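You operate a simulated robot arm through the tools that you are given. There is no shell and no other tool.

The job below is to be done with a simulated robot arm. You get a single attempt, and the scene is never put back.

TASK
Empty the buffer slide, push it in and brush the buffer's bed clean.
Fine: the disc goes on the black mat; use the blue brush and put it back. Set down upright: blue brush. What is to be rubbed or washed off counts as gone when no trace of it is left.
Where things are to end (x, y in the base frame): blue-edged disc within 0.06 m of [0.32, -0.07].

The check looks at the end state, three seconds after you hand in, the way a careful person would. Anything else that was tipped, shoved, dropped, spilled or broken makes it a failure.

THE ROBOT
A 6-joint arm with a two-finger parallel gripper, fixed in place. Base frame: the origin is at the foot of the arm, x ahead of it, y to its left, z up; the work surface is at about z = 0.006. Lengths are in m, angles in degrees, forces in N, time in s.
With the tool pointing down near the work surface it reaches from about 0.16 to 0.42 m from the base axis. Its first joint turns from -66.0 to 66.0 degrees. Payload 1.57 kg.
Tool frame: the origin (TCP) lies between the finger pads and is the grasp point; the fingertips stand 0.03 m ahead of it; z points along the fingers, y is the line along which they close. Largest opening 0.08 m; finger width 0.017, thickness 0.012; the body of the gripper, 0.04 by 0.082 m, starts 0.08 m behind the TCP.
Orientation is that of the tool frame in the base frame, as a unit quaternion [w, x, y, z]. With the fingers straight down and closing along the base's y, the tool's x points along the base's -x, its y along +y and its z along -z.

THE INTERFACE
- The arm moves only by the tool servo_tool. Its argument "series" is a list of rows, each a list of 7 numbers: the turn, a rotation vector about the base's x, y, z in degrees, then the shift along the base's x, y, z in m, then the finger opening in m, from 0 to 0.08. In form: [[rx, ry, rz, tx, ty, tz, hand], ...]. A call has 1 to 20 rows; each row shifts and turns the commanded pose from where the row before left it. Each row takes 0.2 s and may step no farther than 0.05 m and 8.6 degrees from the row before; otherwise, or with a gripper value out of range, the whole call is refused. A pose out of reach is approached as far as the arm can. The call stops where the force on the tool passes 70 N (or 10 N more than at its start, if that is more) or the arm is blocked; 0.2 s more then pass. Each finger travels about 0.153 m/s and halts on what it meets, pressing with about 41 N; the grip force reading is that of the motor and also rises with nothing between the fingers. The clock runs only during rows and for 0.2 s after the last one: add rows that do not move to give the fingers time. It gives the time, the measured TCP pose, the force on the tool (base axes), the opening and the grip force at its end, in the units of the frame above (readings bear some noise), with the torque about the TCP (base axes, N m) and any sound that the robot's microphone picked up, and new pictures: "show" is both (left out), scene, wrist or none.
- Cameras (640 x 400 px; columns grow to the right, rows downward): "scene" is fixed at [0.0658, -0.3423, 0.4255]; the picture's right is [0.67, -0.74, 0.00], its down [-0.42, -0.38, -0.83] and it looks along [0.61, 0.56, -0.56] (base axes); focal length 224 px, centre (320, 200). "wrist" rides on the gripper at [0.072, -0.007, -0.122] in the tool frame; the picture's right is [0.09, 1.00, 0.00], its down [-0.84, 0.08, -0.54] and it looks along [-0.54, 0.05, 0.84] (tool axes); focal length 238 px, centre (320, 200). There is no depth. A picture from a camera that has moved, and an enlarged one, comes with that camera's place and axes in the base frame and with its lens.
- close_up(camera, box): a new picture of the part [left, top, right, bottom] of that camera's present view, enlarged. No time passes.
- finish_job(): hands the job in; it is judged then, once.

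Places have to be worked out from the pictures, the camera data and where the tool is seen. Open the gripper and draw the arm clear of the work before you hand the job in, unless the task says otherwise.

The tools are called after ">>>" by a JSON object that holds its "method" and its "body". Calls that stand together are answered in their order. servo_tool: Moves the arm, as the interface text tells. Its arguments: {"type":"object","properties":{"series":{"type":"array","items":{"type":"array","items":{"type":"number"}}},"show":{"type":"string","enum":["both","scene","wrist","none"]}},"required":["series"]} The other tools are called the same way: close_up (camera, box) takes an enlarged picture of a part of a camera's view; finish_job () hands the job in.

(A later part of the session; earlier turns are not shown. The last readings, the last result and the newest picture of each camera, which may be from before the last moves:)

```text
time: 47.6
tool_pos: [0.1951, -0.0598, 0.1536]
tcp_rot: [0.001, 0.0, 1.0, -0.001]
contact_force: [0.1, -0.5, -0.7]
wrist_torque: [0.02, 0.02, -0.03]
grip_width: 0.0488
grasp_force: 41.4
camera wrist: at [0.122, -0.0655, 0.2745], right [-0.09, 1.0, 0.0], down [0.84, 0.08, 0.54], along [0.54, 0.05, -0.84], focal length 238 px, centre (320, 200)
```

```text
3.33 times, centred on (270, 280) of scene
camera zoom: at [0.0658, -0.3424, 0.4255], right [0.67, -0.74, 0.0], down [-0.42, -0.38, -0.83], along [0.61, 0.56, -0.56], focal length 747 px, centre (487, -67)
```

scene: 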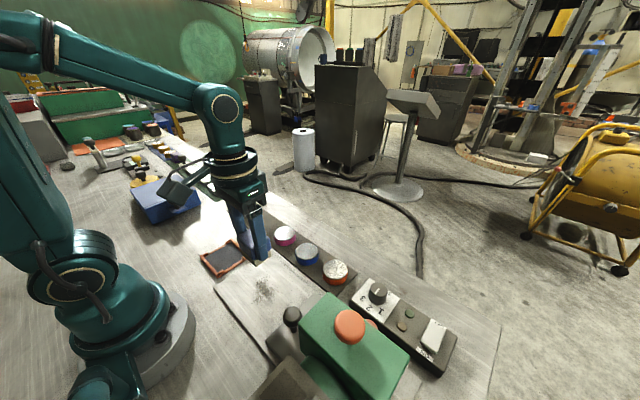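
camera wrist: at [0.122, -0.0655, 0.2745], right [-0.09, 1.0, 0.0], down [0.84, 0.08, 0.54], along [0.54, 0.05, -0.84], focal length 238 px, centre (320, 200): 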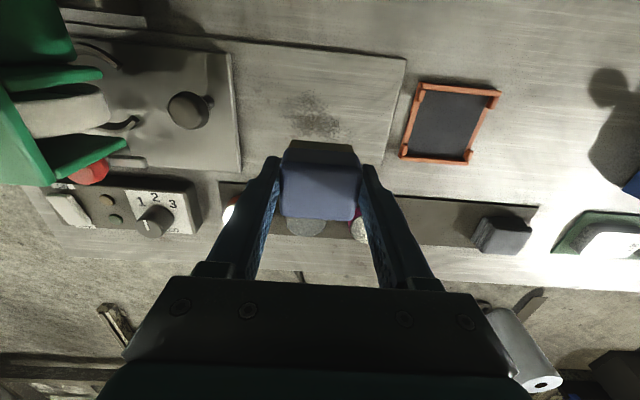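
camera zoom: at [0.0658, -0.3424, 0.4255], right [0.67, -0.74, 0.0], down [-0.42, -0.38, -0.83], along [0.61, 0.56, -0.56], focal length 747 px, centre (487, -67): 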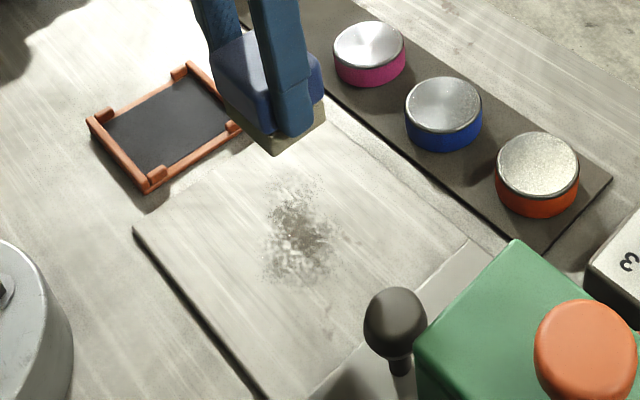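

Dust spans x≈0.16–0.225, y≈-0.13…-0.02. I move to the start of the first lane (0.170,-0.02) and come down to just above the bed.

>>> {"method": "servo_tool", "body": {"series": [[0, 0, 0, -0.025, 0.04, -0.01, 0.04], [0, 0, 0, 0, 0, -0.03, 0.04], [0, 0, 0, 0, 0, -0.03, 0.04], [0, 0, 0, 0, 0, -0.016, 0.04], [0, 0, 0, 0, 0, 0, 0.04]]}}

>>> {"method": "close_up", "body": {"camera": "scene", "box": [200, 220, 320, 320]}}

```text
time: 48.8
tool_pos: [0.17, -0.0178, 0.0675]
tcp_rot: [0.001, 0.0, 1.0, 0.0]
contact_force: [-0.6, -0.2, -0.4]
wrist_torque: [-0.02, -0.02, 0.0]
grip_width: 0.0487
grasp_force: 41.1
camera wrist: at [0.0983, -0.023, 0.1884], right [-0.09, 1.0, 0.0], down [0.84, 0.08, 0.54], along [0.54, 0.05, -0.84], focal length 238 px, centre (320, 200)
```

scene: 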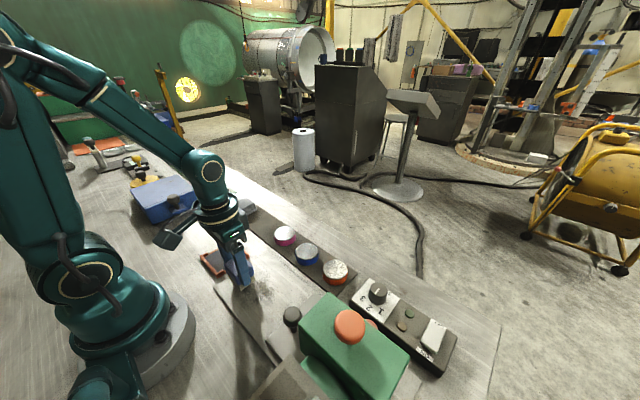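
wrist: 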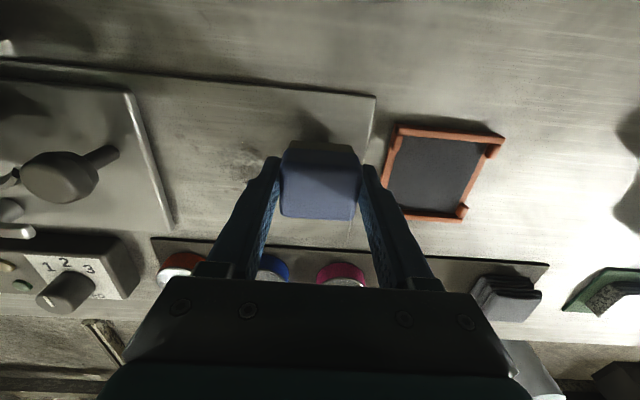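

```text
4.00 times, centred on (260, 270) of scene
camera zoom: at [0.0658, -0.3423, 0.4255], right [0.67, -0.74, 0.0], down [-0.42, -0.38, -0.83], along [0.61, 0.56, -0.56], focal length 896 px, centre (560, -80)
```

zoom: 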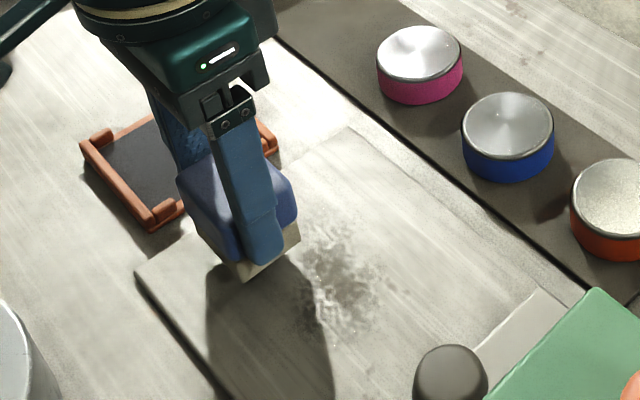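

Clear of the tray by ~18 mm. I lower in small steps to feel the bed.

>>> {"method": "servo_tool", "body": {"series": [[0, 0, 0, 0, 0, -0.003, 0.04], [0, 0, 0, 0, 0, -0.003, 0.04]], "show": "none"}}

```text
time: 49.4
tool_pos: [0.1699, -0.0176, 0.0625]
tcp_rot: [0.001, 0.0, 1.0, 0.0]
contact_force: [-0.3, -0.5, -1.1]
wrist_torque: [0.0, -0.03, -0.02]
grip_width: 0.0489
grasp_force: 40.4
```

>>> {"method": "servo_tool", "body": {"series": [[0, 0, 0, 0, 0, -0.002, 0.04], [0, 0, 0, 0, 0, -0.001, 0.04]], "show": "none"}}

```text
time: 50.0
tool_pos: [0.1711, -0.0164, 0.0583]
tcp_rot: [0.001, 0.0, 1.0, 0.0]
contact_force: [-0.2, -0.1, -1.0]
wrist_torque: [-0.01, 0.01, 0.02]
grip_width: 0.0487
grasp_force: 41.0
```

>>> {"method": "servo_tool", "body": {"series": [[0, 0, 0, 0, 0, -0.001, 0.04], [0, 0, 0, 0, 0, -0.001, 0.04]], "show": "none"}}

```text
time: 50.6
tool_pos: [0.1698, -0.0177, 0.0565]
tcp_rot: [0.001, -0.001, 1.0, 0.001]
contact_force: [0.3, 0.0, -1.2]
wrist_torque: [-0.01, -0.03, -0.02]
grip_width: 0.049
grasp_force: 41.6
```

>>> {"method": "servo_tool", "body": {"series": [[0, 0, 0, 0, 0, -0.001, 0.04], [0, 0, 0, 0, 0, -0.001, 0.04]], "show": "none"}}

```text
time: 51.2
tool_pos: [0.1694, -0.0173, 0.0548]
tcp_rot: [0.002, 0.0, 1.0, 0.001]
contact_force: [-6.6, -0.4, 29.2]
wrist_torque: [-0.01, 0.14, -0.02]
grip_width: 0.0487
grasp_force: 41.2
```

Contact at Fz≈29 N. I ease up 0.7 mm and sweep the first lane along -y and back.

>>> {"method": "servo_tool", "body": {"series": [[0, 0, 0, 0, 0, 0.0007, 0.04], [0, 0, 0, 0, -0.011, 0, 0.04], [0, 0, 0, 0, -0.011, 0, 0.04], [0, 0, 0, 0, -0.011, 0, 0.04], [0, 0, 0, 0, -0.011, 0, 0.04], [0, 0, 0, 0, -0.011, 0, 0.04], [0, 0, 0, 0, -0.011, 0, 0.04], [0, 0, 0, 0, -0.011, 0, 0.04], [0, 0, 0, 0, -0.011, 0, 0.04]]}}

>>> {"method": "close_up", "body": {"camera": "scene", "box": [200, 220, 320, 320]}}

```text
time: 53.2
tool_pos: [0.1711, -0.1072, 0.0566]
tcp_rot: [0.001, 0.0, 1.0, 0.002]
contact_force: [-0.2, -0.1, -0.9]
wrist_torque: [0.0, 0.02, -0.01]
grip_width: 0.0485
grasp_force: 40.5
camera wrist: at [0.0995, -0.1126, 0.1775], right [-0.09, 1.0, 0.0], down [0.84, 0.08, 0.54], along [0.54, 0.05, -0.84], focal length 238 px, centre (320, 200)
```

scene: 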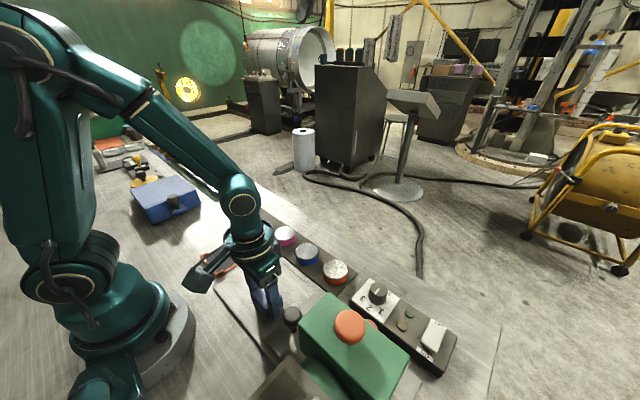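
wrist: 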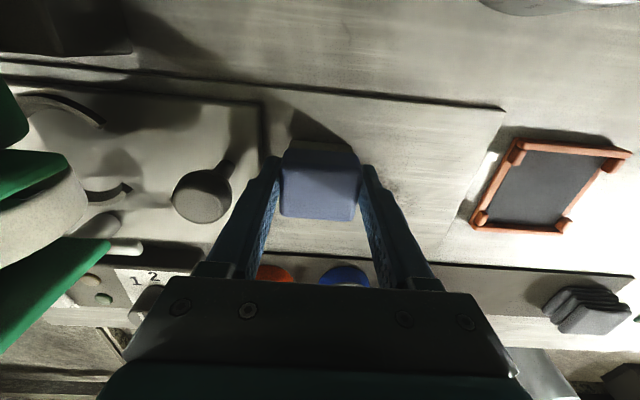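

```text
4.00 times, centred on (260, 270) of scene
camera zoom: at [0.0658, -0.3423, 0.4255], right [0.67, -0.74, 0.0], down [-0.42, -0.38, -0.83], along [0.61, 0.56, -0.56], focal length 896 px, centre (560, -80)
```

zoom: 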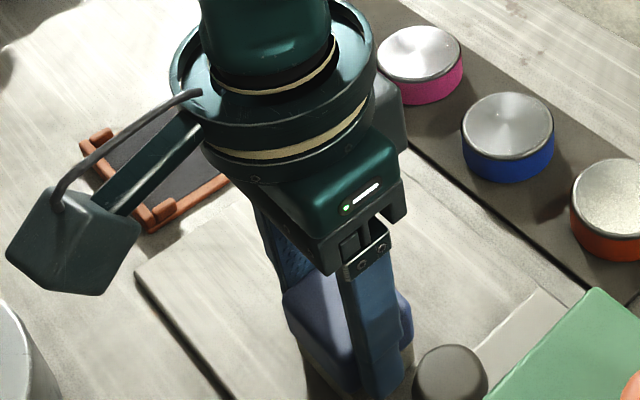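

Fz shows the brush only just touching now. I press 0.5 mm lower and sweep back.

>>> {"method": "servo_tool", "body": {"series": [[0, 0, 0, 0, 0, -0.0006, 0.04], [0, 0, 0, 0, 0, 0, 0.04]], "show": "none"}}

```text
time: 53.8
tool_pos: [0.1715, -0.1076, 0.0546]
tcp_rot: [0.001, 0.001, 1.0, 0.001]
contact_force: [-0.8, -0.4, -1.0]
wrist_torque: [-0.04, -0.01, 0.02]
grip_width: 0.049
grasp_force: 41.4
```

>>> {"method": "servo_tool", "body": {"series": [[0, 0, 0, 0, 0, -0.0005, 0.04], [0, 0, 0, 0, 0, -0.0005, 0.04]], "show": "none"}}

```text
time: 54.4
tool_pos: [0.1715, -0.1064, 0.0545]
tcp_rot: [0.002, -0.001, 1.0, -0.001]
contact_force: [-2.6, -6.3, 30.9]
wrist_torque: [-0.12, 0.11, -0.01]
grip_width: 0.049
grasp_force: 41.3
```

Firm contact (31 N). I sweep back along +y at this pressure.

>>> {"method": "servo_tool", "body": {"series": [[0, 0, 0, 0, 0.011, 0, 0.04], [0, 0, 0, 0, 0.011, 0, 0.04], [0, 0, 0, 0, 0.011, 0, 0.04], [0, 0, 0, 0, 0.011, 0, 0.04], [0, 0, 0, 0, 0.011, 0, 0.04], [0, 0, 0, 0, 0.011, 0, 0.04], [0, 0, 0, 0, 0.011, 0, 0.04], [0, 0, 0, 0, 0.011, 0, 0.04]]}}

>>> {"method": "close_up", "body": {"camera": "scene", "box": [200, 220, 320, 320]}}

>>> {"method": "close_up", "body": {"camera": "wrist", "box": [100, 60, 400, 260]}}

```text
time: 56.2
tool_pos: [0.1687, -0.0168, 0.0541]
tcp_rot: [0.001, 0.001, 1.0, 0.001]
contact_force: [1.1, -0.1, 0.0]
wrist_torque: [-0.01, 0.0, 0.07]
grip_width: 0.0489
grasp_force: 40.4
camera wrist: at [0.0975, -0.0226, 0.1752], right [-0.09, 1.0, 0.0], down [0.84, 0.08, 0.54], along [0.54, 0.05, -0.84], focal length 238 px, centre (320, 200)
```

scene: 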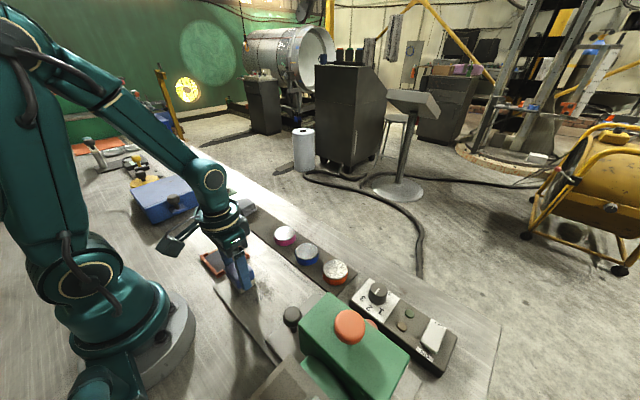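
wrist: 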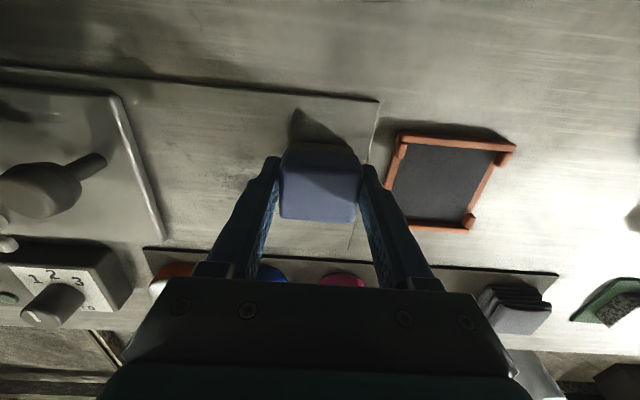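

```text
4.00 times, centred on (260, 270) of scene
camera zoom: at [0.0658, -0.3423, 0.4255], right [0.67, -0.74, 0.0], down [-0.42, -0.38, -0.83], along [0.61, 0.56, -0.56], focal length 896 px, centre (560, -80)
```

zoom: 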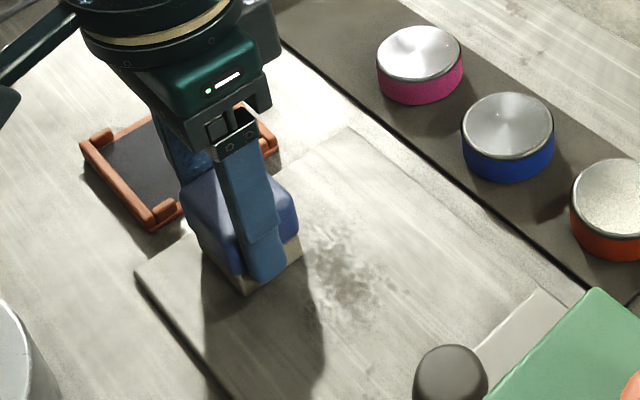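

```text
2.00 times, centred on (250, 160) of wrist
camera zoom: at [0.0975, -0.0226, 0.1752], right [-0.09, 1.0, 0.0], down [0.84, 0.08, 0.54], along [0.54, 0.05, -0.84], focal length 477 px, centre (460, 280)
```

zoom: 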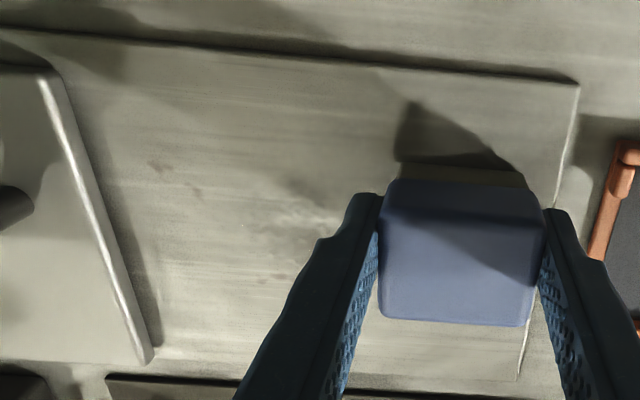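

The lane nearest the base has faded but contact relaxed (brush slipped up ~1 mm in the grip). I re-press gently and sweep again, adding a tiny downward feed.

>>> {"method": "servo_tool", "body": {"series": [[0, 0, 0, 0.005, 0, -0.0004, 0.04], [0, 0, 0, 0, 0, 0, 0.04]], "show": "none"}}

```text
time: 56.8
tool_pos: [0.1747, -0.0166, 0.0541]
tcp_rot: [0.002, 0.0, 1.0, 0.0]
contact_force: [-0.2, 0.5, -0.8]
wrist_torque: [-0.02, 0.0, -0.04]
grip_width: 0.049
grasp_force: 40.9
```

>>> {"method": "servo_tool", "body": {"series": [[0, 0, 0, 0, 0, -0.0004, 0.04], [0, 0, 0, 0, 0, 0, 0.04]], "show": "none"}}

```text
time: 57.4
tool_pos: [0.1745, -0.0179, 0.0538]
tcp_rot: [0.001, 0.001, 1.0, 0.0]
contact_force: [-0.6, 0.0, -0.4]
wrist_torque: [0.01, -0.01, 0.02]
grip_width: 0.0488
grasp_force: 40.7
```

>>> {"method": "servo_tool", "body": {"series": [[0, 0, 0, 0, 0, -0.0005, 0.04], [0, 0, 0, 0, 0, 0, 0.04]], "show": "none"}}

```text
time: 58.0
tool_pos: [0.1744, -0.0171, 0.0523]
tcp_rot: [0.001, 0.0, 1.0, 0.0]
contact_force: [-8.1, 2.9, 30.5]
wrist_torque: [0.1, 0.22, -0.01]
grip_width: 0.0486
grasp_force: 40.7
```

Contact again (30 N seems to be where the brush slips in the grip). I sweep along -y with a tiny downward feed to keep touch.

>>> {"method": "servo_tool", "body": {"series": [[0, 0, 0, 0, -0.011, -0.0001, 0.04], [0, 0, 0, 0, -0.011, -0.0001, 0.04], [0, 0, 0, 0, -0.011, -0.0001, 0.04], [0, 0, 0, 0, -0.011, -0.0001, 0.04], [0, 0, 0, 0, -0.011, -0.0001, 0.04], [0, 0, 0, 0, -0.011, -0.0001, 0.04], [0, 0, 0, 0, -0.011, -0.0001, 0.04], [0, 0, 0, 0, -0.011, -0.0001, 0.04]], "show": "none"}}

>>> {"method": "close_up", "body": {"camera": "wrist", "box": [250, 60, 550, 260]}}

```text
time: 59.8
tool_pos: [0.1767, -0.1054, 0.0512]
tcp_rot: [0.001, 0.0, 1.0, 0.001]
contact_force: [1.0, 3.4, 8.8]
wrist_torque: [0.04, -0.11, 0.02]
grip_width: 0.0491
grasp_force: 41.0
```

```text
2.00 times, centred on (400, 160) of wrist
camera zoom: at [0.1036, -0.1108, 0.1731], right [-0.09, 1.0, 0.0], down [0.84, 0.08, 0.54], along [0.54, 0.05, -0.84], focal length 477 px, centre (160, 280)
```

zoom: 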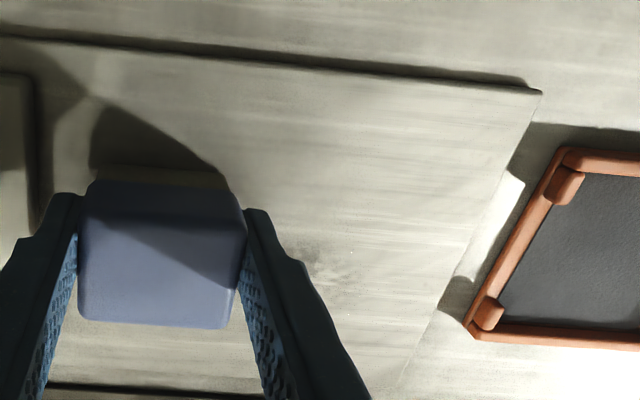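

The first lane is now clean (only remnants beyond x≈0.195). I shift to the next lane x≈0.205 and sweep back along +y.

>>> {"method": "servo_tool", "body": {"series": [[0, 0, 0, 0.015, 0, 0, 0.04], [0, 0, 0, 0.015, 0, -0.0001, 0.04], [0, 0, 0, 0, 0.011, -0.0001, 0.04], [0, 0, 0, 0, 0.011, -0.0001, 0.04], [0, 0, 0, 0, 0.011, -0.0001, 0.04], [0, 0, 0, 0, 0.011, -0.0001, 0.04], [0, 0, 0, 0, 0.011, -0.0001, 0.04], [0, 0, 0, 0, 0.011, -0.0001, 0.04], [0, 0, 0, 0, 0.011, -0.0001, 0.04], [0, 0, 0, 0, 0.011, -0.0001, 0.04]], "show": "scene"}}

>>> {"method": "close_up", "body": {"camera": "wrist", "box": [100, 60, 400, 260]}}

>>> {"method": "close_up", "body": {"camera": "scene", "box": [200, 220, 320, 320]}}

```text
time: 62.0
tool_pos: [0.2051, -0.0156, 0.051]
tcp_rot: [0.001, 0.0, 1.0, 0.0]
contact_force: [0.6, -9.7, 27.6]
wrist_torque: [-0.41, -0.25, -0.05]
grip_width: 0.0488
grasp_force: 41.0
```

scene: 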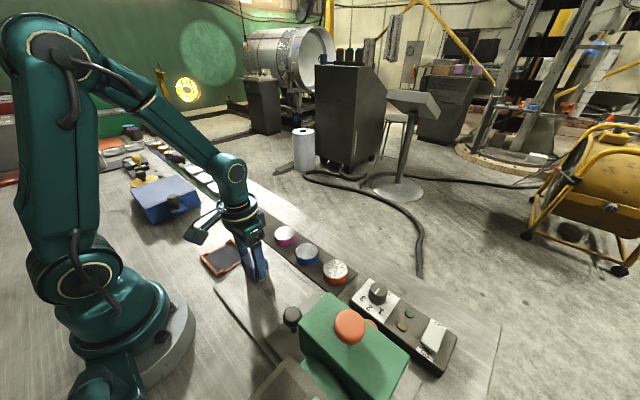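

```text
2.00 times, centred on (250, 160) of wrist
camera zoom: at [0.1333, -0.022, 0.1717], right [-0.09, 1.0, 0.0], down [0.84, 0.08, 0.54], along [0.54, 0.05, -0.84], focal length 477 px, centre (460, 280)
```

zoom: 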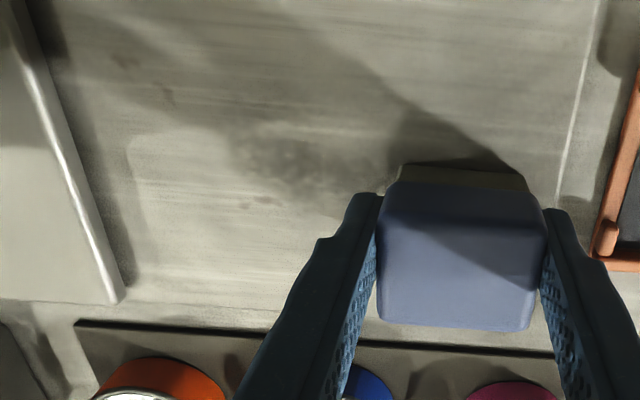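

```text
4.00 times, centred on (260, 270) of scene
camera zoom: at [0.0658, -0.3423, 0.4255], right [0.67, -0.74, 0.0], down [-0.42, -0.38, -0.83], along [0.61, 0.56, -0.56], focal length 896 px, centre (560, -80)
```

zoom: 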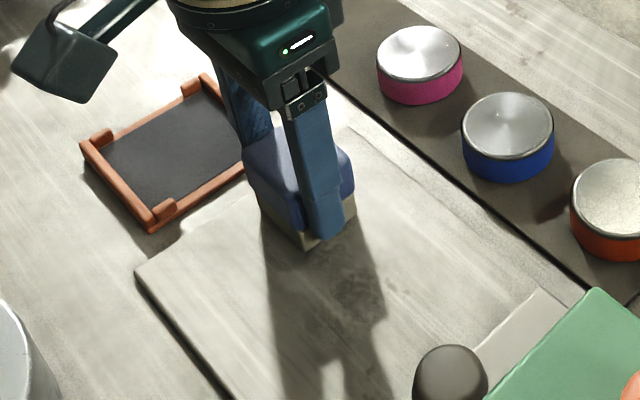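

Residual dust remains around (0.193,-0.076) and (0.175,-0.116). I make more passes at x≈0.193, keeping slight pressure.

>>> {"method": "servo_tool", "body": {"series": [[0, 0, 0, -0.012, 0, 0, 0.04], [0, 0, 0, 0, -0.011, 0, 0.04], [0, 0, 0, 0, -0.011, 0, 0.04], [0, 0, 0, 0, -0.011, -0.0001, 0.04], [0, 0, 0, 0, -0.011, -0.0001, 0.04], [0, 0, 0, 0, -0.011, -0.0001, 0.04], [0, 0, 0, 0, -0.011, -0.0001, 0.04], [0, 0, 0, 0, -0.011, -0.0001, 0.04], [0, 0, 0, 0, -0.012, -0.0001, 0.04]], "show": "none"}}

>>> {"method": "close_up", "body": {"camera": "wrist", "box": [250, 60, 550, 260]}}

```text
time: 64.0
tool_pos: [0.1943, -0.1062, 0.0505]
tcp_rot: [0.001, 0.0, 1.0, 0.001]
contact_force: [-0.3, 7.7, 18.8]
wrist_torque: [0.16, -0.2, 0.04]
grip_width: 0.0488
grasp_force: 41.2
```

```text
2.00 times, centred on (400, 160) of wrist
camera zoom: at [0.122, -0.1116, 0.1717], right [-0.09, 1.0, 0.0], down [0.84, 0.08, 0.54], along [0.54, 0.05, -0.84], focal length 477 px, centre (160, 280)
```

zoom: 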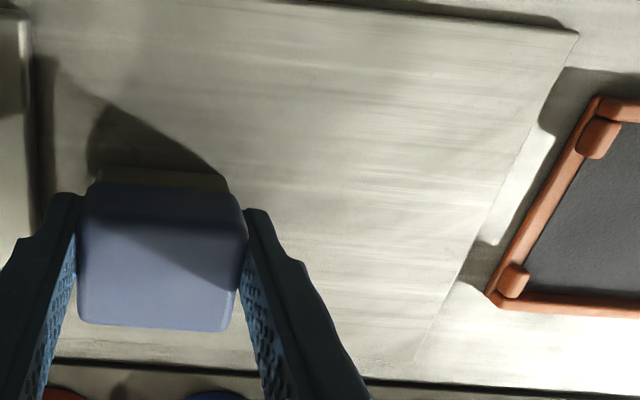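

The middle looks clean. I now brush the strip close to the slide (y≈-0.113, edge at ≈-0.138) across x, then sweep back along +y at x≈0.215.

>>> {"method": "servo_tool", "body": {"series": [[0, 0, 0, 0, -0.006, 0, 0.04], [0, 0, 0, -0.012, 0, 0, 0.04], [0, 0, 0, -0.012, 0, -0.0001, 0.04], [0, 0, 0, 0.012, 0, -0.0001, 0.04], [0, 0, 0, 0.012, 0, -0.0001, 0.04], [0, 0, 0, 0.012, 0, -0.0001, 0.04], [0, 0, 0, 0.01, 0, -0.0001, 0.04], [0, 0, 0, 0, 0.012, -0.0001, 0.04], [0, 0, 0, 0, 0.012, -0.0001, 0.04], [0, 0, 0, 0, 0.012, -0.0001, 0.04], [0, 0, 0, 0, 0.012, -0.0001, 0.04], [0, 0, 0, 0, 0.012, -0.0001, 0.04], [0, 0, 0, 0, 0.012, -0.0001, 0.04], [0, 0, 0, 0, 0.012, -0.0001, 0.04], [0, 0, 0, 0, 0.011, -0.0001, 0.04]], "show": "scene"}}

>>> {"method": "close_up", "body": {"camera": "wrist", "box": [100, 60, 400, 260]}}

>>> {"method": "close_up", "body": {"camera": "scene", "box": [200, 220, 320, 320]}}

```text
time: 67.1
tool_pos: [0.2145, -0.0304, 0.052]
tcp_rot: [0.003, -0.001, 1.0, -0.001]
contact_force: [-2.7, 1.2, 15.8]
wrist_torque: [0.15, 0.23, 0.06]
grip_width: 0.0488
grasp_force: 40.9
stopped in row 15: the force on the tool passed its limit at 70 N (the readings are from after the stop); the commanded pose is now the measured one
```

scene: 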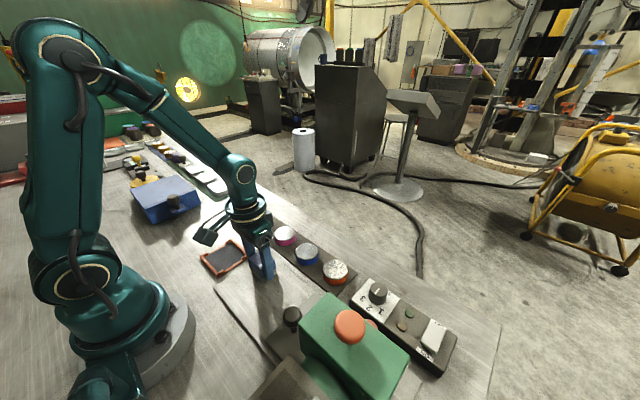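

```text
2.00 times, centred on (250, 160) of wrist
camera zoom: at [0.1424, -0.0354, 0.1712], right [-0.1, 1.0, 0.0], down [0.83, 0.08, 0.55], along [0.55, 0.05, -0.84], focal length 477 px, centre (460, 280)
```

zoom: 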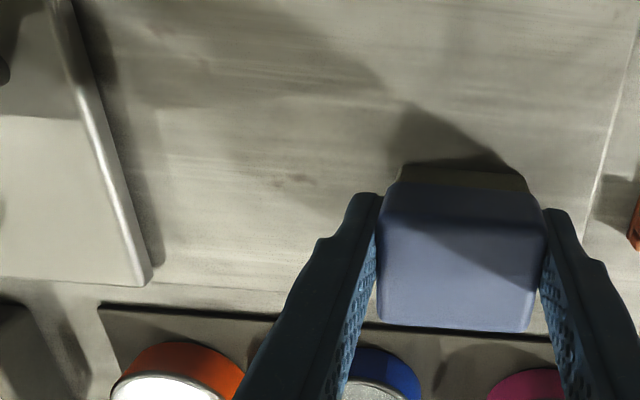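

```text
4.00 times, centred on (260, 270) of scene
camera zoom: at [0.0658, -0.3423, 0.4255], right [0.67, -0.74, 0.0], down [-0.42, -0.38, -0.83], along [0.61, 0.56, -0.56], focal length 896 px, centre (560, -80)
```

zoom: 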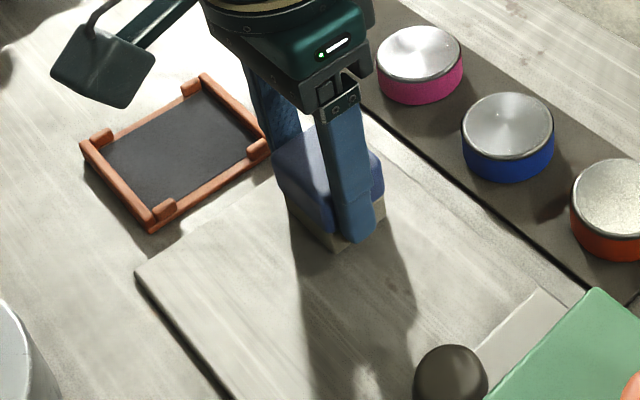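

A faint streak remains at ≈(0.212,-0.09) and a speck at ≈(0.172,-0.119). I sweep back over the streak along -y with no extra feed.

>>> {"method": "servo_tool", "body": {"series": [[0, 0, 0, 0, -0.01, 0, 0.04], [0, 0, 0, 0, -0.011, 0, 0.04], [0, 0, 0, 0, -0.011, 0, 0.04], [0, 0, 0, 0, -0.011, 0, 0.04], [0, 0, 0, 0, -0.011, 0, 0.04], [0, 0, 0, 0, -0.011, 0, 0.04], [0, 0, 0, 0, -0.011, 0, 0.04]], "show": "none"}}

>>> {"method": "close_up", "body": {"camera": "wrist", "box": [200, 0, 500, 260]}}

```text
time: 68.7
tool_pos: [0.2158, -0.1071, 0.0491]
tcp_rot: [0.003, -0.002, 1.0, -0.001]
contact_force: [-2.6, 16.5, 47.9]
wrist_torque: [0.61, -0.02, 0.04]
grip_width: 0.0488
grasp_force: 41.1
```

```text
1.54 times, centred on (350, 130) of wrist
camera zoom: at [0.1434, -0.1125, 0.171], right [-0.1, 1.0, 0.0], down [0.83, 0.08, 0.55], along [0.54, 0.05, -0.84], focal length 367 px, centre (274, 308)
```

zoom: 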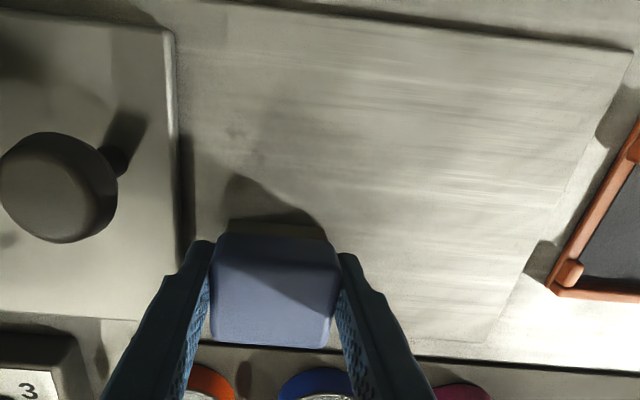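

A faint speck remains at ≈(0.165,-0.126). I ease pressure slightly, go to x≈0.165 close to the slide and scrub there back and forth.

>>> {"method": "servo_tool", "body": {"series": [[0, 0, 0, 0, 0, 0.0006, 0.04], [0, 0, 0, -0.0125, 0, 0, 0.04], [0, 0, 0, -0.0125, -0.003, 0, 0.04], [0, 0, 0, -0.0125, -0.003, 0, 0.04], [0, 0, 0, -0.0125, 0, 0, 0.04], [0, 0, 0, 0, 0.012, 0, 0.04], [0, 0, 0, 0, 0.012, 0, 0.04], [0, 0, 0, 0, -0.012, 0, 0.04], [0, 0, 0, 0, -0.012, 0, 0.04]], "show": "none"}}

```text
time: 70.7
tool_pos: [0.1638, -0.1125, 0.0498]
tcp_rot: [0.003, -0.001, 1.0, -0.001]
contact_force: [0.1, 8.3, 23.8]
wrist_torque: [0.41, 0.12, -0.06]
grip_width: 0.0488
grasp_force: 40.6
```

Contact is good (24 N). I scrub again here and then sweep along +y at x≈0.165 to the far end to see the bed.

>>> {"method": "servo_tool", "body": {"series": [[0, 0, 0, 0, 0.012, 0, 0.04], [0, 0, 0, 0, 0.012, 0, 0.04], [0, 0, 0, 0, -0.012, 0, 0.04], [0, 0, 0, 0, -0.012, 0, 0.04], [0, 0, 0, 0.01, 0, 0, 0.04], [0, 0, 0, 0, 0.012, 0, 0.04], [0, 0, 0, 0, 0.012, 0, 0.04], [0, 0, 0, 0, 0.012, 0, 0.04], [0, 0, 0, 0, 0.012, 0, 0.04], [0, 0, 0, 0, 0.012, 0, 0.04], [0, 0, 0, 0, 0.012, 0, 0.04], [0, 0, 0, 0, 0.012, 0, 0.04]], "show": "none"}}

>>> {"method": "close_up", "body": {"camera": "wrist", "box": [80, 40, 380, 260]}}

>>> {"method": "close_up", "body": {"camera": "scene", "box": [200, 220, 320, 320]}}

```text
time: 73.3
tool_pos: [0.1734, -0.0284, 0.0496]
tcp_rot: [0.004, -0.001, 1.0, -0.001]
contact_force: [0.5, -4.8, 12.5]
wrist_torque: [-0.12, 0.07, 0.03]
grip_width: 0.0491
grasp_force: 41.0
```

```text
1.82 times, centred on (230, 150) of wrist
camera zoom: at [0.1015, -0.0333, 0.1713], right [-0.1, 1.0, 0.0], down [0.83, 0.08, 0.55], along [0.55, 0.05, -0.84], focal length 433 px, centre (484, 291)
```

zoom: 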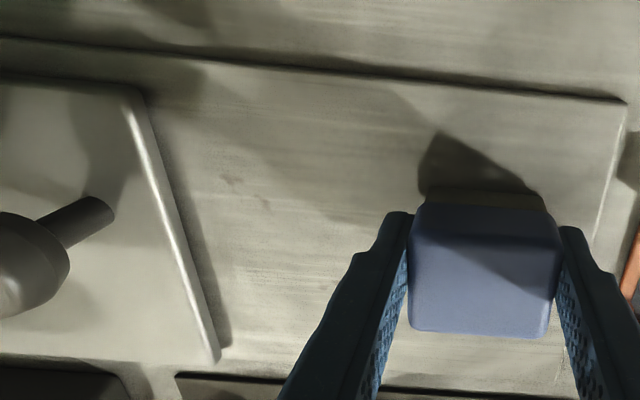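

```text
4.00 times, centred on (260, 270) of scene
camera zoom: at [0.0658, -0.3423, 0.4255], right [0.67, -0.74, 0.0], down [-0.42, -0.38, -0.83], along [0.61, 0.56, -0.56], focal length 896 px, centre (560, -80)
```

zoom: 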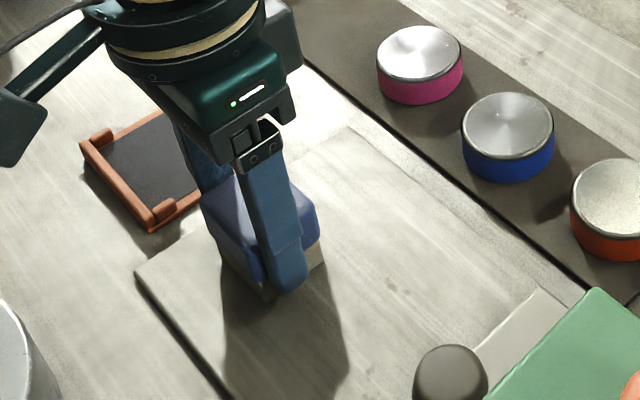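

Faint marks may remain; I zoom in to verify before more strokes.

>>> {"method": "close_up", "body": {"camera": "scene", "box": [270, 275, 320, 320]}}

>>> {"method": "close_up", "body": {"camera": "wrist", "box": [160, 100, 260, 180]}}

```text
8.89 times, centred on (295, 298) of scene
camera zoom: at [0.0658, -0.3423, 0.4255], right [0.67, -0.74, 0.0], down [-0.42, -0.38, -0.83], along [0.61, 0.56, -0.56], focal length 1991 px, centre (542, -667)
```

zoom: 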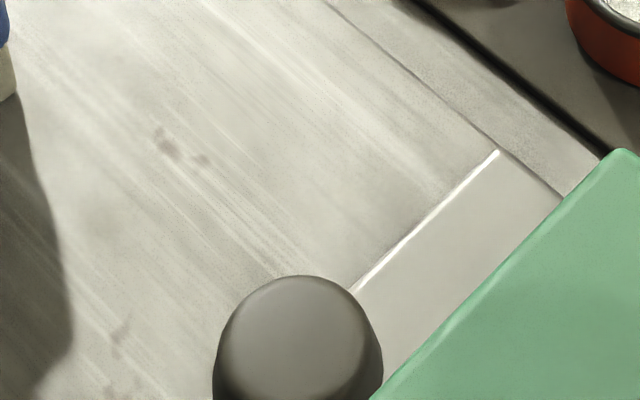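

```text
5.00 times, centred on (210, 140) of wrist
camera zoom: at [0.1015, -0.0333, 0.1713], right [-0.1, 1.0, 0.0], down [0.83, 0.08, 0.55], along [0.55, 0.05, -0.84], focal length 1192 px, centre (870, 500)
```

zoom: 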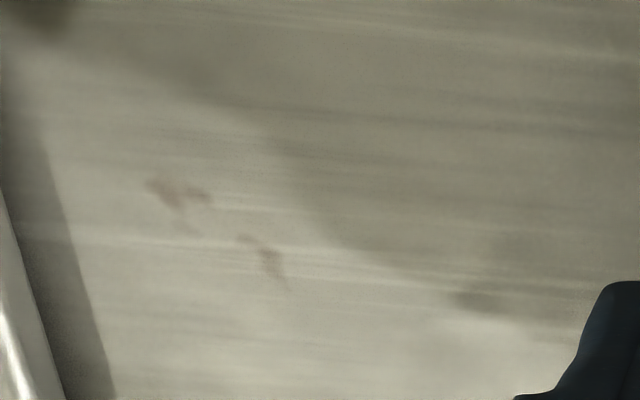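

There are reddish blotches (possibly texture) and a darker streak at ≈(0.21,-0.09). I go to x≈0.21 and scrub around y≈-0.09 with firm contact.

>>> {"method": "servo_tool", "body": {"series": [[0, 0, 0, 0.0123, 0, 0, 0.04], [0, 0, 0, 0.0123, 0, 0, 0.04], [0, 0, 0, 0.0123, 0, 0, 0.04], [0, 0, 0, 0, -0.012, 0, 0.04], [0, 0, 0, 0, -0.012, -0.0001, 0.04], [0, 0, 0, 0, -0.012, -0.0001, 0.04], [0, 0, 0, 0, -0.012, -0.0001, 0.04], [0, 0, 0, 0, -0.012, -0.0001, 0.04], [0, 0, 0, 0, -0.012, 0, 0.04], [0, 0, 0, 0, 0.012, 0, 0.04], [0, 0, 0, 0, 0.012, 0, 0.04], [0, 0, 0, 0, 0.012, 0, 0.04], [0, 0, 0, 0, -0.012, 0, 0.04], [0, 0, 0, 0, -0.012, 0, 0.04], [0, 0, 0, 0, -0.012, 0, 0.04]], "show": "none"}}

```text
time: 73.7
tool_pos: [0.1838, -0.0285, 0.0499]
tcp_rot: [0.001, -0.002, 1.0, -0.001]
contact_force: [-2.7, -0.6, 17.9]
wrist_torque: [0.06, -0.09, -0.02]
grip_width: 0.0492
grasp_force: 41.5
stopped in row 2: the force on the tool passed its limit at 77 N (the readings are from after the stop); the commanded pose is now the measured one
```

The sideways stroke in x builds up force; I lift 3 mm, move to x≈0.21, and re-press there.

>>> {"method": "servo_tool", "body": {"series": [[0, 0, 0, 0, 0, 0.004, 0.04], [0, 0, 0, 0.013, -0.03, 0, 0.04], [0, 0, 0, 0.013, -0.03, 0, 0.04], [0, 0, 0, 0, 0, -0.002, 0.04], [0, 0, 0, 0, 0, -0.001, 0.04], [0, 0, 0, 0, 0, 0, 0.04]], "show": "none"}}

>>> {"method": "close_up", "body": {"camera": "wrist", "box": [200, 0, 500, 260]}}

```text
time: 75.1
tool_pos: [0.2085, -0.0882, 0.0503]
tcp_rot: [0.0, -0.002, 1.0, -0.001]
contact_force: [-0.3, -0.1, -0.6]
wrist_torque: [-0.02, -0.01, -0.01]
grip_width: 0.0489
grasp_force: 41.1
```

```text
1.54 times, centred on (350, 130) of wrist
camera zoom: at [0.1357, -0.0931, 0.1729], right [-0.09, 1.0, 0.0], down [0.84, 0.08, 0.54], along [0.54, 0.05, -0.84], focal length 367 px, centre (274, 308)
```

zoom: 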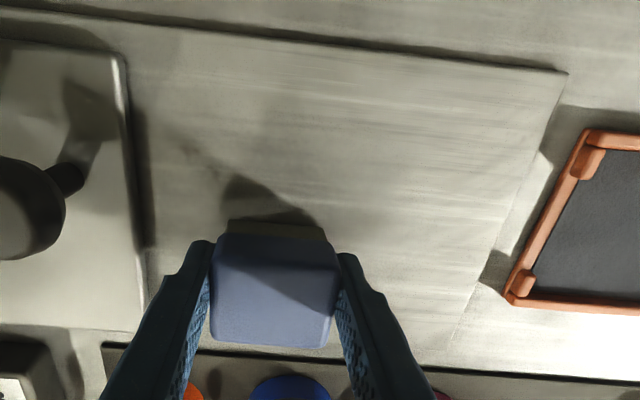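

Not yet touching (Fz≈-0.6). I lower in 0.4 mm steps until contact.

>>> {"method": "servo_tool", "body": {"series": [[0, 0, 0, 0, 0, -0.0005, 0.04], [0, 0, 0, 0, 0, -0.0005, 0.04]], "show": "none"}}

```text
time: 75.7
tool_pos: [0.2089, -0.088, 0.0513]
tcp_rot: [0.0, -0.002, 1.0, -0.001]
contact_force: [-6.9, -1.3, 21.7]
wrist_torque: [0.15, 0.01, 0.05]
grip_width: 0.049
grasp_force: 40.5
```

Contact 22 N. I scrub back and forth along y around here.

>>> {"method": "servo_tool", "body": {"series": [[0, 0, 0, 0, -0.01, 0, 0.04], [0, 0, 0, 0, -0.01, 0, 0.04], [0, 0, 0, 0, 0.01, -0.0001, 0.04], [0, 0, 0, 0, 0.01, -0.0001, 0.04], [0, 0, 0, 0, 0.01, 0, 0.04], [0, 0, 0, 0, 0.01, 0, 0.04], [0, 0, 0, 0, -0.01, -0.0001, 0.04], [0, 0, 0, 0, -0.01, -0.0001, 0.04], [0, 0, 0, 0, -0.01, 0, 0.04], [0, 0, 0, 0, -0.01, 0, 0.04], [0, 0, 0, 0, 0.01, 0, 0.04], [0, 0, 0, 0, 0.01, 0, 0.04], [0, 0, 0, 0, 0.01, -0.0001, 0.04], [0, 0, 0, 0, 0.01, -0.0001, 0.04], [0, 0, 0, 0, 0.01, 0, 0.04], [0, 0, 0, 0, 0.01, 0, 0.04]], "show": "none"}}

>>> {"method": "close_up", "body": {"camera": "scene", "box": [250, 265, 320, 320]}}

>>> {"method": "close_up", "body": {"camera": "wrist", "box": [100, 40, 400, 240]}}

```text
time: 79.0
tool_pos: [0.211, -0.0544, 0.0504]
tcp_rot: [0.004, -0.002, 1.0, -0.003]
contact_force: [-3.2, 2.0, 16.0]
wrist_torque: [0.34, 0.22, 0.05]
grip_width: 0.0488
grasp_force: 41.0
stopped in row 16: the force on the tool passed its limit at 73 N (the readings are from after the stop); the commanded pose is now the measured one
```

```text
7.27 times, centred on (285, 292) of scene
camera zoom: at [0.0658, -0.3423, 0.4255], right [0.67, -0.74, 0.0], down [-0.42, -0.38, -0.83], along [0.61, 0.56, -0.56], focal length 1629 px, centre (574, -473)
```

zoom: 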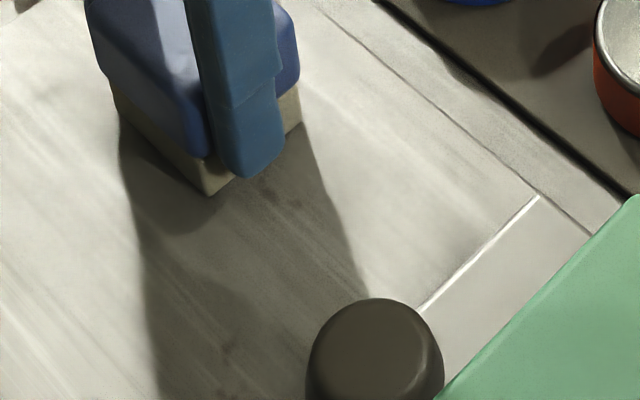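

```text
2.00 times, centred on (250, 140) of wrist
camera zoom: at [0.1382, -0.0604, 0.1712], right [-0.1, 1.0, -0.01], down [0.83, 0.08, 0.55], along [0.54, 0.05, -0.84], focal length 477 px, centre (460, 320)
```

zoom: 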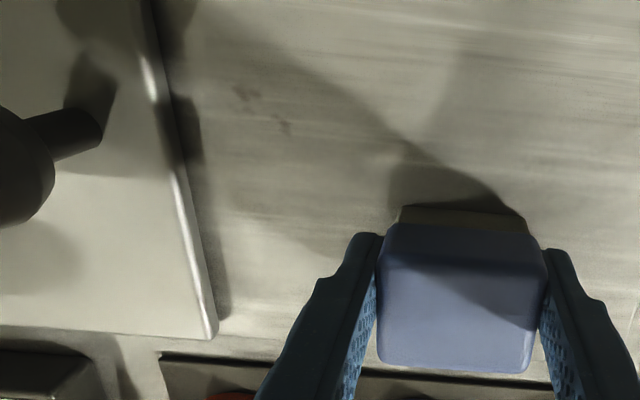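

I lift the brush and move it aside to inspect the bed without shadow.

>>> {"method": "servo_tool", "body": {"series": [[0, 0, 0, 0, 0, 0.03, 0.04], [0, 0, 0, 0, 0, 0.04, 0.04], [0, 0, 0, 0, 0.02, 0.04, 0.04], [0, 0, 0, 0, 0.04, 0.03, 0.04], [0, 0, 0, -0.01, 0.04, 0.02, 0.04], [0, 0, 0, -0.01, 0.03, 0, 0.04], [0, 0, 0, 0, 0, 0, 0.04]]}}

>>> {"method": "close_up", "body": {"camera": "scene", "box": [210, 250, 320, 340]}}

>>> {"method": "close_up", "body": {"camera": "scene", "box": [265, 275, 305, 310]}}

>>> {"method": "close_up", "body": {"camera": "wrist", "box": [80, 20, 330, 200]}}

```text
time: 80.6
tool_pos: [0.1934, 0.0774, 0.2096]
tcp_rot: [0.003, -0.003, 1.0, -0.001]
contact_force: [-0.7, -0.1, -0.6]
wrist_torque: [0.0, 0.01, 0.0]
grip_width: 0.0486
grasp_force: 41.1
camera wrist: at [0.1206, 0.0711, 0.3303], right [-0.1, 1.0, 0.0], down [0.83, 0.08, 0.55], along [0.54, 0.05, -0.84], focal length 238 px, centre (320, 200)
```

scene: 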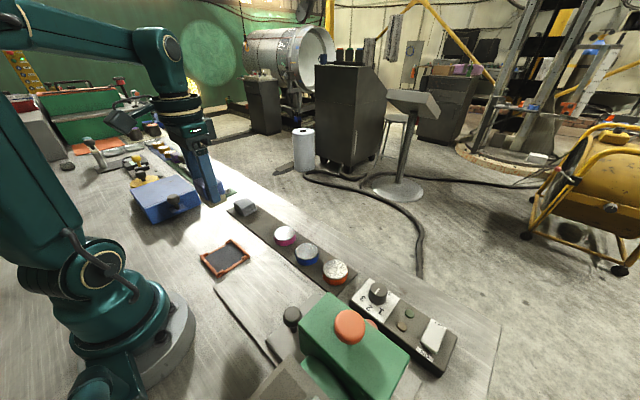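
wrist: 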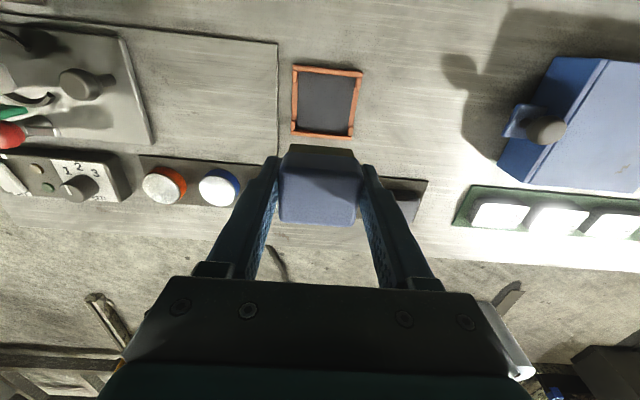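

```text
4.44 times, centred on (265, 295) of scene
camera zoom: at [0.0658, -0.3423, 0.4255], right [0.67, -0.74, 0.0], down [-0.42, -0.38, -0.83], along [0.61, 0.56, -0.56], focal length 995 px, centre (564, -222)
```

zoom: 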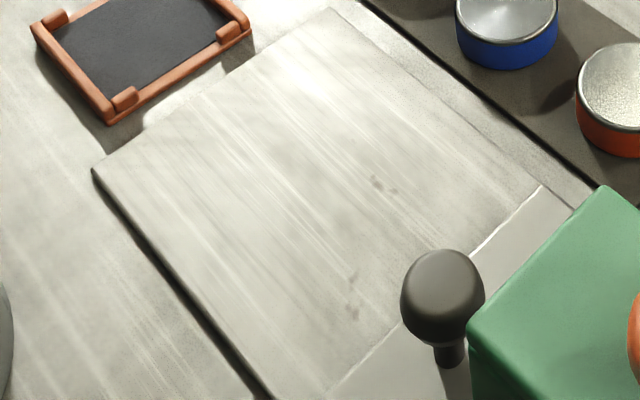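

```text
11.43 times, centred on (285, 292) of scene
camera zoom: at [0.0658, -0.3423, 0.4255], right [0.67, -0.74, 0.0], down [-0.42, -0.38, -0.83], along [0.61, 0.56, -0.56], focal length 2560 px, centre (720, -857)
```

zoom: 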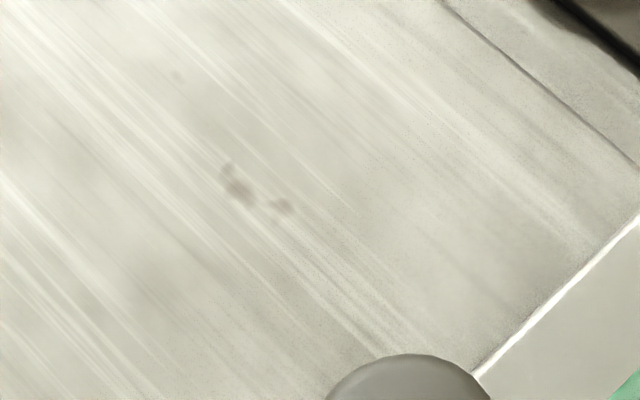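

```text
2.22 times, centred on (205, 110) of wrist
camera zoom: at [0.1206, 0.0711, 0.3303], right [-0.1, 1.0, 0.0], down [0.83, 0.08, 0.55], along [0.54, 0.05, -0.84], focal length 530 px, centre (576, 400)
```

zoom: 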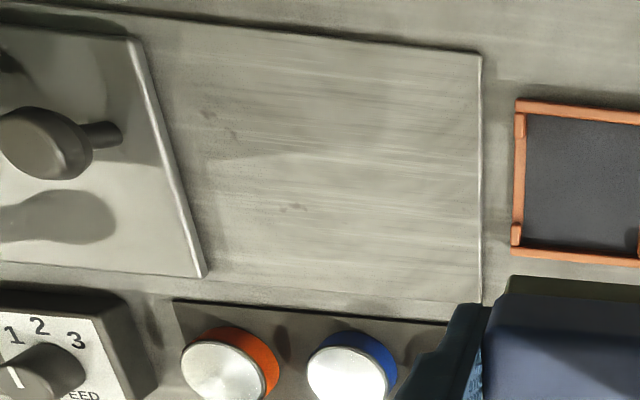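

Dust is gone; only three small reddish-brown blotches (same kind as on the table's metal texture elsewhere) remain and they did not change under scrubbing. I verify by zooming on the main area and on comparable blotches on the table.

>>> {"method": "close_up", "body": {"camera": "scene", "box": [235, 262, 290, 306]}}

>>> {"method": "close_up", "body": {"camera": "scene", "box": [280, 195, 360, 255]}}

>>> {"method": "close_up", "body": {"camera": "wrist", "box": [140, 30, 260, 120]}}

>>> {"method": "close_up", "body": {"camera": "scene", "box": [130, 190, 260, 300]}}

```text
9.09 times, centred on (262, 284) of scene
camera zoom: at [0.0658, -0.3423, 0.4255], right [0.67, -0.74, 0.0], down [-0.42, -0.38, -0.83], along [0.61, 0.56, -0.56], focal length 2036 px, centre (843, -564)
```

zoom: 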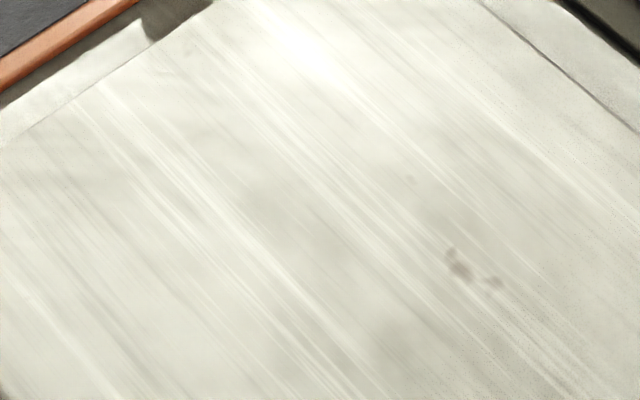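

```text
6.67 times, centred on (320, 225) of scene
camera zoom: at [0.0658, -0.3423, 0.4255], right [0.67, -0.74, 0.0], down [-0.42, -0.38, -0.83], along [0.61, 0.56, -0.56], focal length 1493 px, centre (320, 33)
```

zoom: 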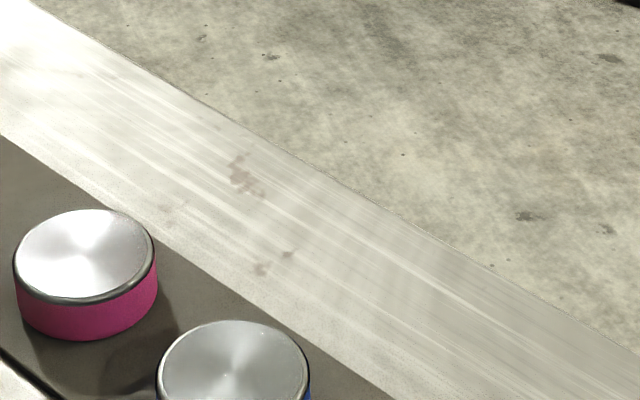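

```text
4.44 times, centred on (200, 75) of wrist
camera zoom: at [0.1206, 0.0711, 0.3303], right [-0.1, 1.0, 0.0], down [0.83, 0.08, 0.55], along [0.54, 0.05, -0.84], focal length 1059 px, centre (853, 756)
```

zoom: 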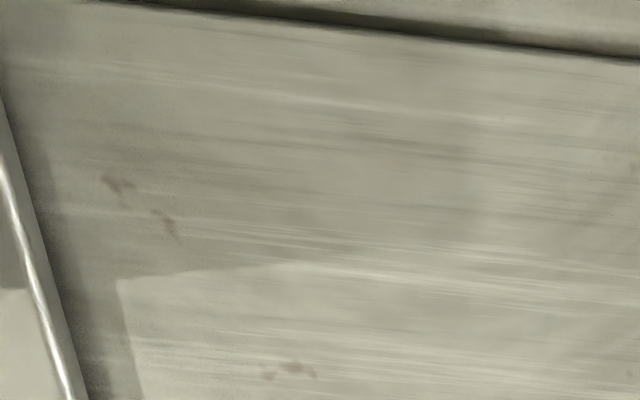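

```text
3.64 times, centred on (195, 245) of scene
camera zoom: at [0.0658, -0.3423, 0.4255], right [0.67, -0.74, 0.0], down [-0.42, -0.38, -0.83], along [0.61, 0.56, -0.56], focal length 814 px, centre (774, 36)
```

zoom: 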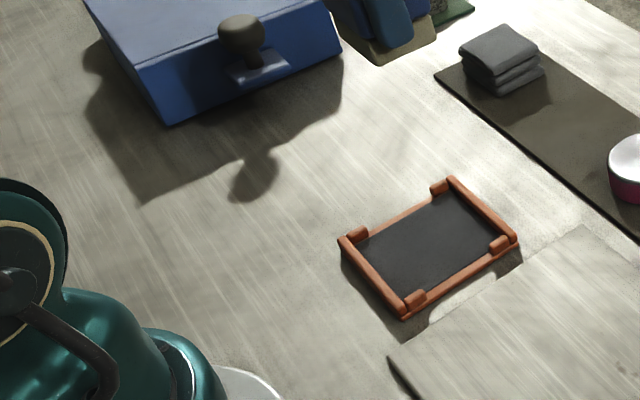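

The table itself carries the same reddish blotches, so those on the bed are the metal's texture; the dust is gone. Now I carry the brush back over its place (0.3195, 0.1185).

>>> {"method": "servo_tool", "body": {"series": [[0, 0, 0, 0.0315, 0.0103, -0.01, 0.04], [0, 0, 0, 0.0315, 0.0103, -0.01, 0.04], [0, 0, 0, 0.0315, 0.0103, -0.01, 0.04], [0, 0, 0, 0.0315, 0.0103, -0.01, 0.04], [0, 0, 0, 0, 0, 0, 0.04]]}}

>>> {"method": "close_up", "body": {"camera": "scene", "box": [220, 160, 310, 240]}}

>>> {"method": "close_up", "body": {"camera": "wrist", "box": [200, 60, 440, 240]}}

```text
time: 81.8
tool_pos: [0.319, 0.1143, 0.1684]
tcp_rot: [0.003, -0.003, 1.0, -0.002]
contact_force: [0.8, 0.4, -0.9]
wrist_torque: [-0.03, 0.0, -0.02]
grip_width: 0.0489
grasp_force: 40.7
camera wrist: at [0.2468, 0.1093, 0.2899], right [-0.1, 1.0, 0.0], down [0.83, 0.08, 0.55], along [0.54, 0.05, -0.84], focal length 238 px, centre (320, 200)
```

scene: 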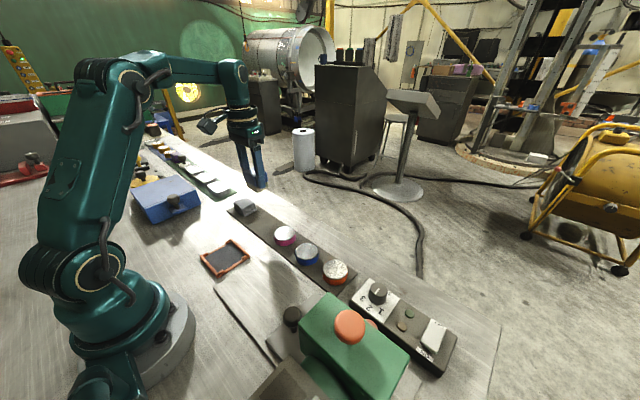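
wrist: 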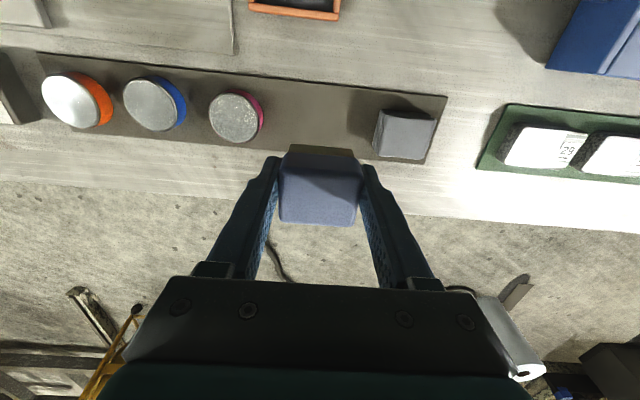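

```text
5.00 times, centred on (265, 200) of scene
camera zoom: at [0.0658, -0.3423, 0.4255], right [0.67, -0.74, 0.0], down [-0.42, -0.38, -0.83], along [0.61, 0.56, -0.56], focal length 1120 px, centre (595, 200)
```

zoom: 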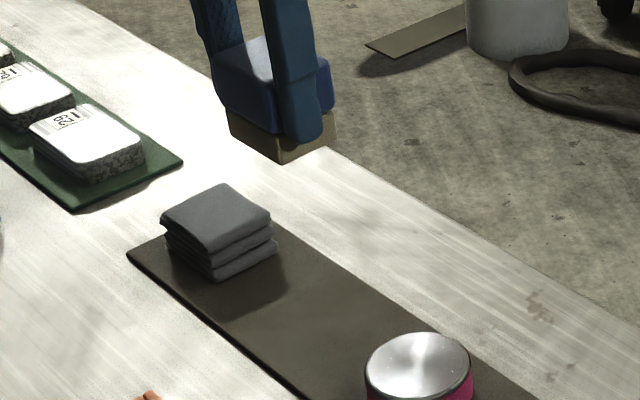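

```text
2.22 times, centred on (320, 150) of wrist
camera zoom: at [0.2468, 0.1093, 0.2899], right [-0.1, 1.0, 0.0], down [0.83, 0.08, 0.55], along [0.54, 0.05, -0.84], focal length 530 px, centre (320, 311)
```

zoom: 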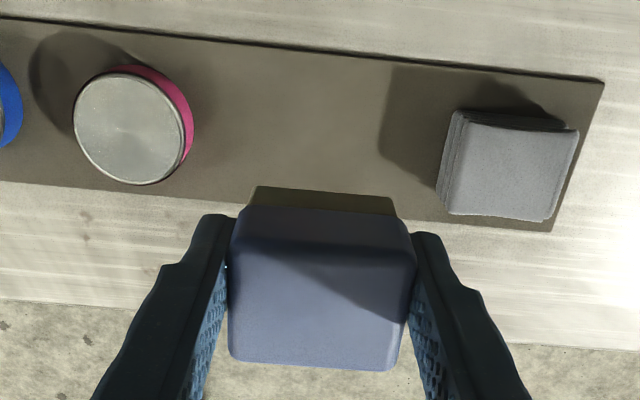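

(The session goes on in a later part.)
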